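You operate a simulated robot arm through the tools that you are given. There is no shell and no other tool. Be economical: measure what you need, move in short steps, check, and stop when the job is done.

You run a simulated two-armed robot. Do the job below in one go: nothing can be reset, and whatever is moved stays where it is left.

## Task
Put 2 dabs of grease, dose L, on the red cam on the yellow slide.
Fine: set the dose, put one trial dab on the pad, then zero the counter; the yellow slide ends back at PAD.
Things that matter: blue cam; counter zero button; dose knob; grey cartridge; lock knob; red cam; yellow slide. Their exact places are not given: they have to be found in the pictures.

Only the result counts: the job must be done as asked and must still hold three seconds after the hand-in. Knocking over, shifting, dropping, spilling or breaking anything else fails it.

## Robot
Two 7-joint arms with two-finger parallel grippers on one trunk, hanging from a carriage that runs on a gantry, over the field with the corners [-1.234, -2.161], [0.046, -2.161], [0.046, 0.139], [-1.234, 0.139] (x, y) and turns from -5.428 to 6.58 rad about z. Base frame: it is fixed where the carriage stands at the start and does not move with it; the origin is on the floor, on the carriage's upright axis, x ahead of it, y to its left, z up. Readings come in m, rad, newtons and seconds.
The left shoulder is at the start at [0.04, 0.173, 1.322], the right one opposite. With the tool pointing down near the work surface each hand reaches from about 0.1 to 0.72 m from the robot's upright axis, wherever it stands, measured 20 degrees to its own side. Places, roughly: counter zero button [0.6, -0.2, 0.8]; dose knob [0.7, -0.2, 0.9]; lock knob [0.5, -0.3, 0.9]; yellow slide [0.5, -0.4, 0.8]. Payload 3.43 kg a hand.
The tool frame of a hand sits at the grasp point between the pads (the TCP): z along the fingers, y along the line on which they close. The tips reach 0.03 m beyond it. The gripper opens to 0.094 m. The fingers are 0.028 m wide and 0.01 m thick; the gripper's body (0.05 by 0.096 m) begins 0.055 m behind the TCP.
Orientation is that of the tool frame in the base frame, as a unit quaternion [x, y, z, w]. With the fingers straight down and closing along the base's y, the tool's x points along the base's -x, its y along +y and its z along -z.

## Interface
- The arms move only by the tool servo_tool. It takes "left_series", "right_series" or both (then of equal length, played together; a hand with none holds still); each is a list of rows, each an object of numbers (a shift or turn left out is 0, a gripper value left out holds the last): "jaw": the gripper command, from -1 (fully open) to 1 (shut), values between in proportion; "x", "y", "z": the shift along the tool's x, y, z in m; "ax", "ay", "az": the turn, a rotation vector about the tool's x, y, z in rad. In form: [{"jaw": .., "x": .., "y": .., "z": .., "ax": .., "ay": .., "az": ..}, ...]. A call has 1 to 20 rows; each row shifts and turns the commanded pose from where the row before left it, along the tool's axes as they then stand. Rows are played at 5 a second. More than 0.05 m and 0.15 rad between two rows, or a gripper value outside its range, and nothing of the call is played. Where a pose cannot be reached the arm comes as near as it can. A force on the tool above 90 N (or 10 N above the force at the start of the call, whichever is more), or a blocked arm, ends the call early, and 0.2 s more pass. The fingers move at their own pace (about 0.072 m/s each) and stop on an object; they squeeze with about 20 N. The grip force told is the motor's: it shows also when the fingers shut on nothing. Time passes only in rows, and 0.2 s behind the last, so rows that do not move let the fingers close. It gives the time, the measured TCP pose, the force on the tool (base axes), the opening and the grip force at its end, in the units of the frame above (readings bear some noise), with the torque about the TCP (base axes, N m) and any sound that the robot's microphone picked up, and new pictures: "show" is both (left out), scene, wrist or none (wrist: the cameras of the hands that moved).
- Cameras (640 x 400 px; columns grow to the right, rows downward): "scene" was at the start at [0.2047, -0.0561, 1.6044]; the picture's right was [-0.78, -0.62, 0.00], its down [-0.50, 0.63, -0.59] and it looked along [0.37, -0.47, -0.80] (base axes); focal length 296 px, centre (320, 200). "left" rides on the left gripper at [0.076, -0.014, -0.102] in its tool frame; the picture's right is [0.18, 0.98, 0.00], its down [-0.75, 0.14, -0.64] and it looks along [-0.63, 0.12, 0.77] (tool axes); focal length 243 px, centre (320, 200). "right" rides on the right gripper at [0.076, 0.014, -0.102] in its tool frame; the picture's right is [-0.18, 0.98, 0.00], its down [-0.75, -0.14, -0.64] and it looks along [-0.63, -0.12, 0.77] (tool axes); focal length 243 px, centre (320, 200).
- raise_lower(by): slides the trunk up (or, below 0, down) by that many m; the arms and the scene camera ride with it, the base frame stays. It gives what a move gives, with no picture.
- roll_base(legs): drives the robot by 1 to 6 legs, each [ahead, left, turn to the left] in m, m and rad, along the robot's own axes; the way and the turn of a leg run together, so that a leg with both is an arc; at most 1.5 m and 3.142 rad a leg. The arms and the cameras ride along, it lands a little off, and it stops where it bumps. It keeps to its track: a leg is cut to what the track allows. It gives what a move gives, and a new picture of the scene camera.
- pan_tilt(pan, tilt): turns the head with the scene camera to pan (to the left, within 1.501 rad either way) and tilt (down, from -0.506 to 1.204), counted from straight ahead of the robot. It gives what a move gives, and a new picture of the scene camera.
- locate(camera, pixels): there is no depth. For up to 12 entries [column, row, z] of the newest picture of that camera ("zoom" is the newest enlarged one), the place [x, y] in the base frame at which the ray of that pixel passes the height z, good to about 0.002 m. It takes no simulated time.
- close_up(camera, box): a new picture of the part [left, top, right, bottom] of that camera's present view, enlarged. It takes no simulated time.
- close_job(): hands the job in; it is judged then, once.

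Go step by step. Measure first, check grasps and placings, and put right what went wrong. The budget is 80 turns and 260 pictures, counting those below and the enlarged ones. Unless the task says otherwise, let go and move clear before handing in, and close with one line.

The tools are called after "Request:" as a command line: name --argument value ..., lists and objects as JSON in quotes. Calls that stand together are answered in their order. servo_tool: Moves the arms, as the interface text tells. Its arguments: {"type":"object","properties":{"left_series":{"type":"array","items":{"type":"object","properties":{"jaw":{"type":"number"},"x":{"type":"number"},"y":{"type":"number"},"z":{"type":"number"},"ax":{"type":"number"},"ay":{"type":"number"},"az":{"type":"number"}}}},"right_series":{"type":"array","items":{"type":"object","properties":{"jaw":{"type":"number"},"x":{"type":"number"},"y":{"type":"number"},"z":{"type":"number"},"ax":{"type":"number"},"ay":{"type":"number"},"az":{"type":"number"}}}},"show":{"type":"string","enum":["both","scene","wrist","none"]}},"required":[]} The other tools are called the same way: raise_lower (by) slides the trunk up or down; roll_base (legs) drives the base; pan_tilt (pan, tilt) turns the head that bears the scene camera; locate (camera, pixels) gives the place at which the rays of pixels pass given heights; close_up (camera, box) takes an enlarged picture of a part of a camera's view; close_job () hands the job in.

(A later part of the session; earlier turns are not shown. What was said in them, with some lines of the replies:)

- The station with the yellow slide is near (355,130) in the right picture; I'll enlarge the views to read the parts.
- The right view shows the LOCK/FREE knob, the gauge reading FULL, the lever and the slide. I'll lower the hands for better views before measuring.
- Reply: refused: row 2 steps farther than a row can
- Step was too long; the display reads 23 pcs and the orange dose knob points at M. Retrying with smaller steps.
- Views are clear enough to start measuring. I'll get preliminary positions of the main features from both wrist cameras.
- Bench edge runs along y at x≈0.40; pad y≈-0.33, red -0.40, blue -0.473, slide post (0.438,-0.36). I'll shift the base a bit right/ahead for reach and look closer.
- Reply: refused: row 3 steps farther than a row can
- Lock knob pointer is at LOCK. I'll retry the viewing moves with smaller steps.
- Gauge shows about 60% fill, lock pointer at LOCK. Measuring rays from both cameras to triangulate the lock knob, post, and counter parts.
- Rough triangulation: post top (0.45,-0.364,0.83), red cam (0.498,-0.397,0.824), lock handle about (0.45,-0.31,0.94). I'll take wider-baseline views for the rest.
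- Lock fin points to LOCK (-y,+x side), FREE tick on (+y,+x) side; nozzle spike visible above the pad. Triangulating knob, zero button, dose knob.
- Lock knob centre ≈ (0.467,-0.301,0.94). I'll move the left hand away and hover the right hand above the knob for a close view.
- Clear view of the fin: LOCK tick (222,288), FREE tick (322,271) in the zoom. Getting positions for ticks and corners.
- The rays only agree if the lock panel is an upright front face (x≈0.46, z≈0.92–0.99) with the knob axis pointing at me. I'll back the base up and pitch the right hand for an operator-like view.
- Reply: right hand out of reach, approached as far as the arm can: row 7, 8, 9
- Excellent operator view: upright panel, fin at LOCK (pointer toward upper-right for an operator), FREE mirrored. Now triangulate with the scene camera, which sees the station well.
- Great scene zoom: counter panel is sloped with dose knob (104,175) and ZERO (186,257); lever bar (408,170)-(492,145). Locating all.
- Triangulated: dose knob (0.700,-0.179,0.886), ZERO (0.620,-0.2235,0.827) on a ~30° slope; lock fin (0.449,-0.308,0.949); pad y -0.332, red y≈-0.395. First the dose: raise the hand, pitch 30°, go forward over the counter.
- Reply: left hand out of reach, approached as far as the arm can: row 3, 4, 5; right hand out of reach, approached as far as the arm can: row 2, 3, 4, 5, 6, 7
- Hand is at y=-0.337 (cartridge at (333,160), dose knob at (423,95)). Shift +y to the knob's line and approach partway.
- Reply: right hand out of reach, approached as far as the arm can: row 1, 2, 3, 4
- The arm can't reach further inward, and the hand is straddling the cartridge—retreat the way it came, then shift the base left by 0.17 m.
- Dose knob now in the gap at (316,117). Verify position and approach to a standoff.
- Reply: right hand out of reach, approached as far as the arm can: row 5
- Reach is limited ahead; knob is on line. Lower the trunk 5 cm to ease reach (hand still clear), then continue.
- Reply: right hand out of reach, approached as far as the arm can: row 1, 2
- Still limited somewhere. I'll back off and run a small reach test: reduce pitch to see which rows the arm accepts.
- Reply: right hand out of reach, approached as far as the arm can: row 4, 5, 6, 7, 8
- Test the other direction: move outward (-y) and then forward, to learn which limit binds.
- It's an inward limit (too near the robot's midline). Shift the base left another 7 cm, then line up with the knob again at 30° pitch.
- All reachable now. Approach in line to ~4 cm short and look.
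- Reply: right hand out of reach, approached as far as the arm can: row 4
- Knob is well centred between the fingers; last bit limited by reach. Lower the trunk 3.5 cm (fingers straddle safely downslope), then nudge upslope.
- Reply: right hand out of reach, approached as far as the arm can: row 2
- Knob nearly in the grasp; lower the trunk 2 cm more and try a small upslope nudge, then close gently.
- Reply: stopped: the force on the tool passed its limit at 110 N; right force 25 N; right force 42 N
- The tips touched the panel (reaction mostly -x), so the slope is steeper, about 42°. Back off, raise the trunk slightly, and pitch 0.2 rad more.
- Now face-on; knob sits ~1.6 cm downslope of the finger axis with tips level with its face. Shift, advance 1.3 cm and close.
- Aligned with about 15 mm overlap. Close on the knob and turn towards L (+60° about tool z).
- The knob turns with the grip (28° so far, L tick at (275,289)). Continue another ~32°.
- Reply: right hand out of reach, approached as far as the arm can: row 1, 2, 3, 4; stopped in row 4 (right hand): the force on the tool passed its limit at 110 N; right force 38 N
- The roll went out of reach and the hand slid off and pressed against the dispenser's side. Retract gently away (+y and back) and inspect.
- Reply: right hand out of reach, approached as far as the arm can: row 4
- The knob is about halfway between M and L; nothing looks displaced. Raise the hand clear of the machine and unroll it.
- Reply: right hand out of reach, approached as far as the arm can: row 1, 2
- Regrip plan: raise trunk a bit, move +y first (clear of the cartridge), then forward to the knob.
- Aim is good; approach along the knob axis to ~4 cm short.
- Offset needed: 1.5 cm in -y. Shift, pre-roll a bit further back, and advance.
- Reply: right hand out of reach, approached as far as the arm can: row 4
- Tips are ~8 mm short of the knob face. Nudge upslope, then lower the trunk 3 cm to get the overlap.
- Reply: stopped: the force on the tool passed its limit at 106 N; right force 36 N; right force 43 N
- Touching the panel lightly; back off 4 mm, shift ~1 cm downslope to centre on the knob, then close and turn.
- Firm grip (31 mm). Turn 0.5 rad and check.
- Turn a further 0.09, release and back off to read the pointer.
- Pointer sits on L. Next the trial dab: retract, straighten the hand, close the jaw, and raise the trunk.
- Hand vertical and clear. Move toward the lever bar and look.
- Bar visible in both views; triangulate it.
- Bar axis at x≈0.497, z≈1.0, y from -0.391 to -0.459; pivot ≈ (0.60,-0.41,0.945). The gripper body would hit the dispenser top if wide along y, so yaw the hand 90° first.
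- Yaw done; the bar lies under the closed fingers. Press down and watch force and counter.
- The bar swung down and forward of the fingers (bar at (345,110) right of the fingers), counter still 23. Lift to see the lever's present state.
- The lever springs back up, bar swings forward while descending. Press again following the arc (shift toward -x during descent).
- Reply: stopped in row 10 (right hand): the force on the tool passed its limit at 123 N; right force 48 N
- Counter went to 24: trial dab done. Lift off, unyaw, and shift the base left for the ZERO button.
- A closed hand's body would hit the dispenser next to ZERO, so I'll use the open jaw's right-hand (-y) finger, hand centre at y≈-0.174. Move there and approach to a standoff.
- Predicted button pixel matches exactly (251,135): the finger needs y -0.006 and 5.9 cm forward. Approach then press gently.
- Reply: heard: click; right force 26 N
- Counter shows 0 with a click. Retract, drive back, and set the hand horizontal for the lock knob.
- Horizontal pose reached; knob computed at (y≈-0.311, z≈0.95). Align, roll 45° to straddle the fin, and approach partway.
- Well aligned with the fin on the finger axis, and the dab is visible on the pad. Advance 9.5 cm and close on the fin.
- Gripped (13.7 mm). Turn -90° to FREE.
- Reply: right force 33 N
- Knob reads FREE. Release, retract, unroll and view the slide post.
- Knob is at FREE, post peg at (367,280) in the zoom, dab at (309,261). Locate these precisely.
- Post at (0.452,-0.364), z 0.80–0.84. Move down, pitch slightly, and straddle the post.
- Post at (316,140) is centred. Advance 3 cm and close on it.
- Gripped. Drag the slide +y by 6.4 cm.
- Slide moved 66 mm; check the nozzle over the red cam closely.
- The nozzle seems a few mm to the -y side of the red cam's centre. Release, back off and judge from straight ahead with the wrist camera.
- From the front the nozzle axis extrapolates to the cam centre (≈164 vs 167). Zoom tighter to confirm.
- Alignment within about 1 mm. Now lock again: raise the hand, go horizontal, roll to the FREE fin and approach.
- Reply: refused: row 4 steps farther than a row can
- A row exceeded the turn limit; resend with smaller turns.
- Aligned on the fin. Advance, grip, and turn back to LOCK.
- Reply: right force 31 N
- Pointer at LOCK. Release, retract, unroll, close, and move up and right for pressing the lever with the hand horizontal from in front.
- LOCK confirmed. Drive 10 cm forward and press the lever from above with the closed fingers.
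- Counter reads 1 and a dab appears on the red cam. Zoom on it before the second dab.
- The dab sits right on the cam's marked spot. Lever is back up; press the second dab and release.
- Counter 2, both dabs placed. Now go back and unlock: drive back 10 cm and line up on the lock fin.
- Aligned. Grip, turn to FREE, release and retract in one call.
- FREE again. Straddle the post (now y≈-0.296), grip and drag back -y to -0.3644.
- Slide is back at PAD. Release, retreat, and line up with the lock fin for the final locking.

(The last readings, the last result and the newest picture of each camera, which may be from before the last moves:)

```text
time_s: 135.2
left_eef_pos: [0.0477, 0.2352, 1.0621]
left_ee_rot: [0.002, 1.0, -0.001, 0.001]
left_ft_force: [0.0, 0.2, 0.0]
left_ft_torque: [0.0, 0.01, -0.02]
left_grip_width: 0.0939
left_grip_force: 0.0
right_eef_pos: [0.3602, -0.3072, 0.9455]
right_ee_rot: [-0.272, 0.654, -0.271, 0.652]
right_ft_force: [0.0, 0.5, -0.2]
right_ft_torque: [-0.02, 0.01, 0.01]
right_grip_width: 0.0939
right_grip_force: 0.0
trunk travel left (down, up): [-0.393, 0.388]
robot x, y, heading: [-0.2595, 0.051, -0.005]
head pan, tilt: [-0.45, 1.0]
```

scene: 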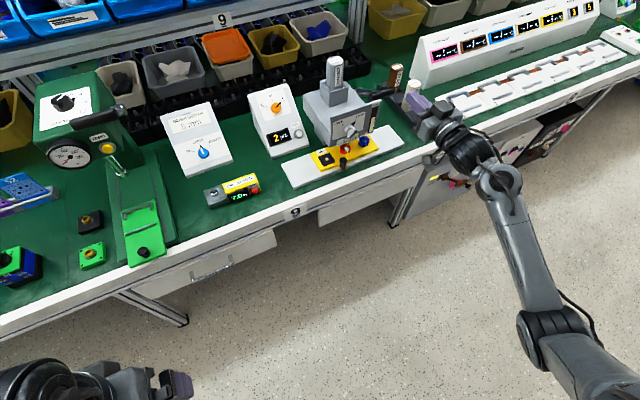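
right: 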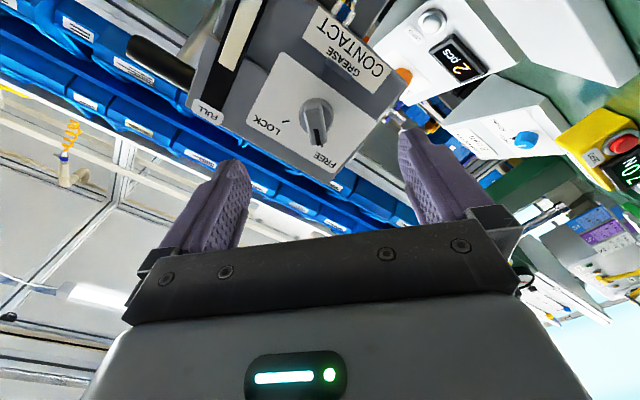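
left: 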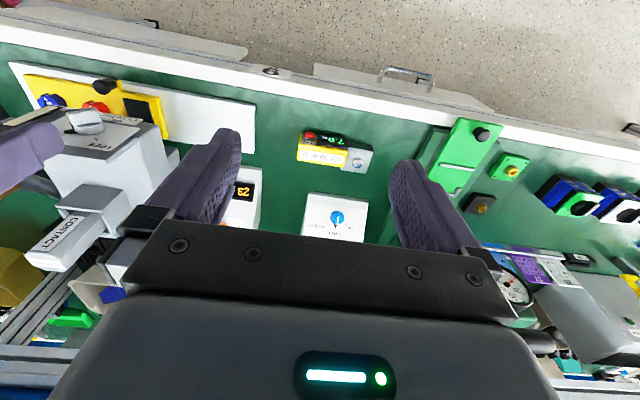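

Aligned. Grip, turn to LOCK, release, then retract and verify.

Request:
servo_tool --right_series '[{"z": 0.03, "y": -0.001}, {"z": 0.03}, {"jaw": 1}, {}, {}, {}, {"az": 0.12}, {"az": 0.145}, {"az": 0.145}, {"az": 0.145}, {"az": 0.145}, {"az": 0.145}, {"az": 0.145}, {"az": 0.145}, {"az": 0.145}, {"az": 0.145}, {"az": 0.145}, {"jaw": -1}, {}, {}]' --show "none"

Request:
servo_tool --right_series '[{"z": -0.04}, {"z": -0.045}, {"z": -0.045}, {"z": -0.045}, {}]' --show "none"

Request:
close_up --camera "scene" --box '[250, 60, 430, 200]'

```text
time_s: 139.4
left_eef_pos: [0.0478, 0.2358, 1.0635]
left_ee_rot: [0.002, 1.0, 0.001, 0.002]
left_ft_force: [0.1, -0.2, 0.8]
left_ft_torque: [0.01, 0.02, 0.0]
left_grip_width: 0.0941
left_grip_force: 0.2
right_eef_pos: [0.4213, -0.3084, 0.9445]
right_ee_rot: [0.27, 0.655, 0.27, 0.652]
right_ft_force: [-0.1, 0.3, -0.8]
right_ft_torque: [0.0, 0.0, -0.01]
right_grip_width: 0.0939
right_grip_force: 0.1
trunk travel left (down, up): [-0.393, 0.388]
robot x, y, heading: [-0.26, 0.0557, -0.002]
head pan, tilt: [-0.45, 1.0]
```

```text
time_s: 140.6
left_eef_pos: [0.0498, 0.2341, 1.0638]
left_ee_rot: [0.002, 1.0, 0.0, 0.001]
left_ft_force: [0.6, -0.5, 0.8]
left_ft_torque: [0.0, -0.01, 0.04]
left_grip_width: 0.0941
left_grip_force: 0.1
right_eef_pos: [0.2443, -0.3099, 0.9453]
right_ee_rot: [0.27, 0.654, 0.27, 0.653]
right_ft_force: [0.3, -0.1, 0.5]
right_ft_torque: [0.0, -0.03, -0.03]
right_grip_width: 0.0942
right_grip_force: 0.1
trunk travel left (down, up): [-0.393, 0.388]
robot x, y, heading: [-0.257, 0.0534, -0.006]
head pan, tilt: [-0.45, 1.0]
```

```text
2.86 times, centred on (340, 130) of scene
```

zoom: 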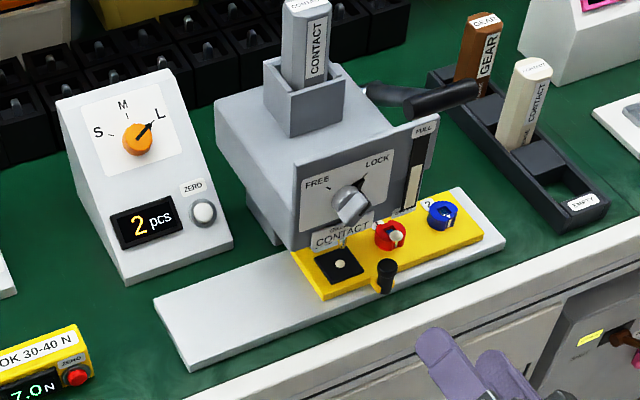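

The picture shows the dose at L, the counter at 2, one dab on the pad, grease on the red cam, the slide at PAD, the knob at LOCK and the hand clear, so I'm handing in.

Request:
close_job

```text
The job is handed in.
```

I put two dose-L dabs on the red cam, after one trial dab on the pad and zeroing the counter; the counter now reads 2, and the yellow slide is back at PAD and locked. While setting the dose, the hand slipped off the knob and pressed hard against the dispenser's side, but the later pictures show nothing shifted.
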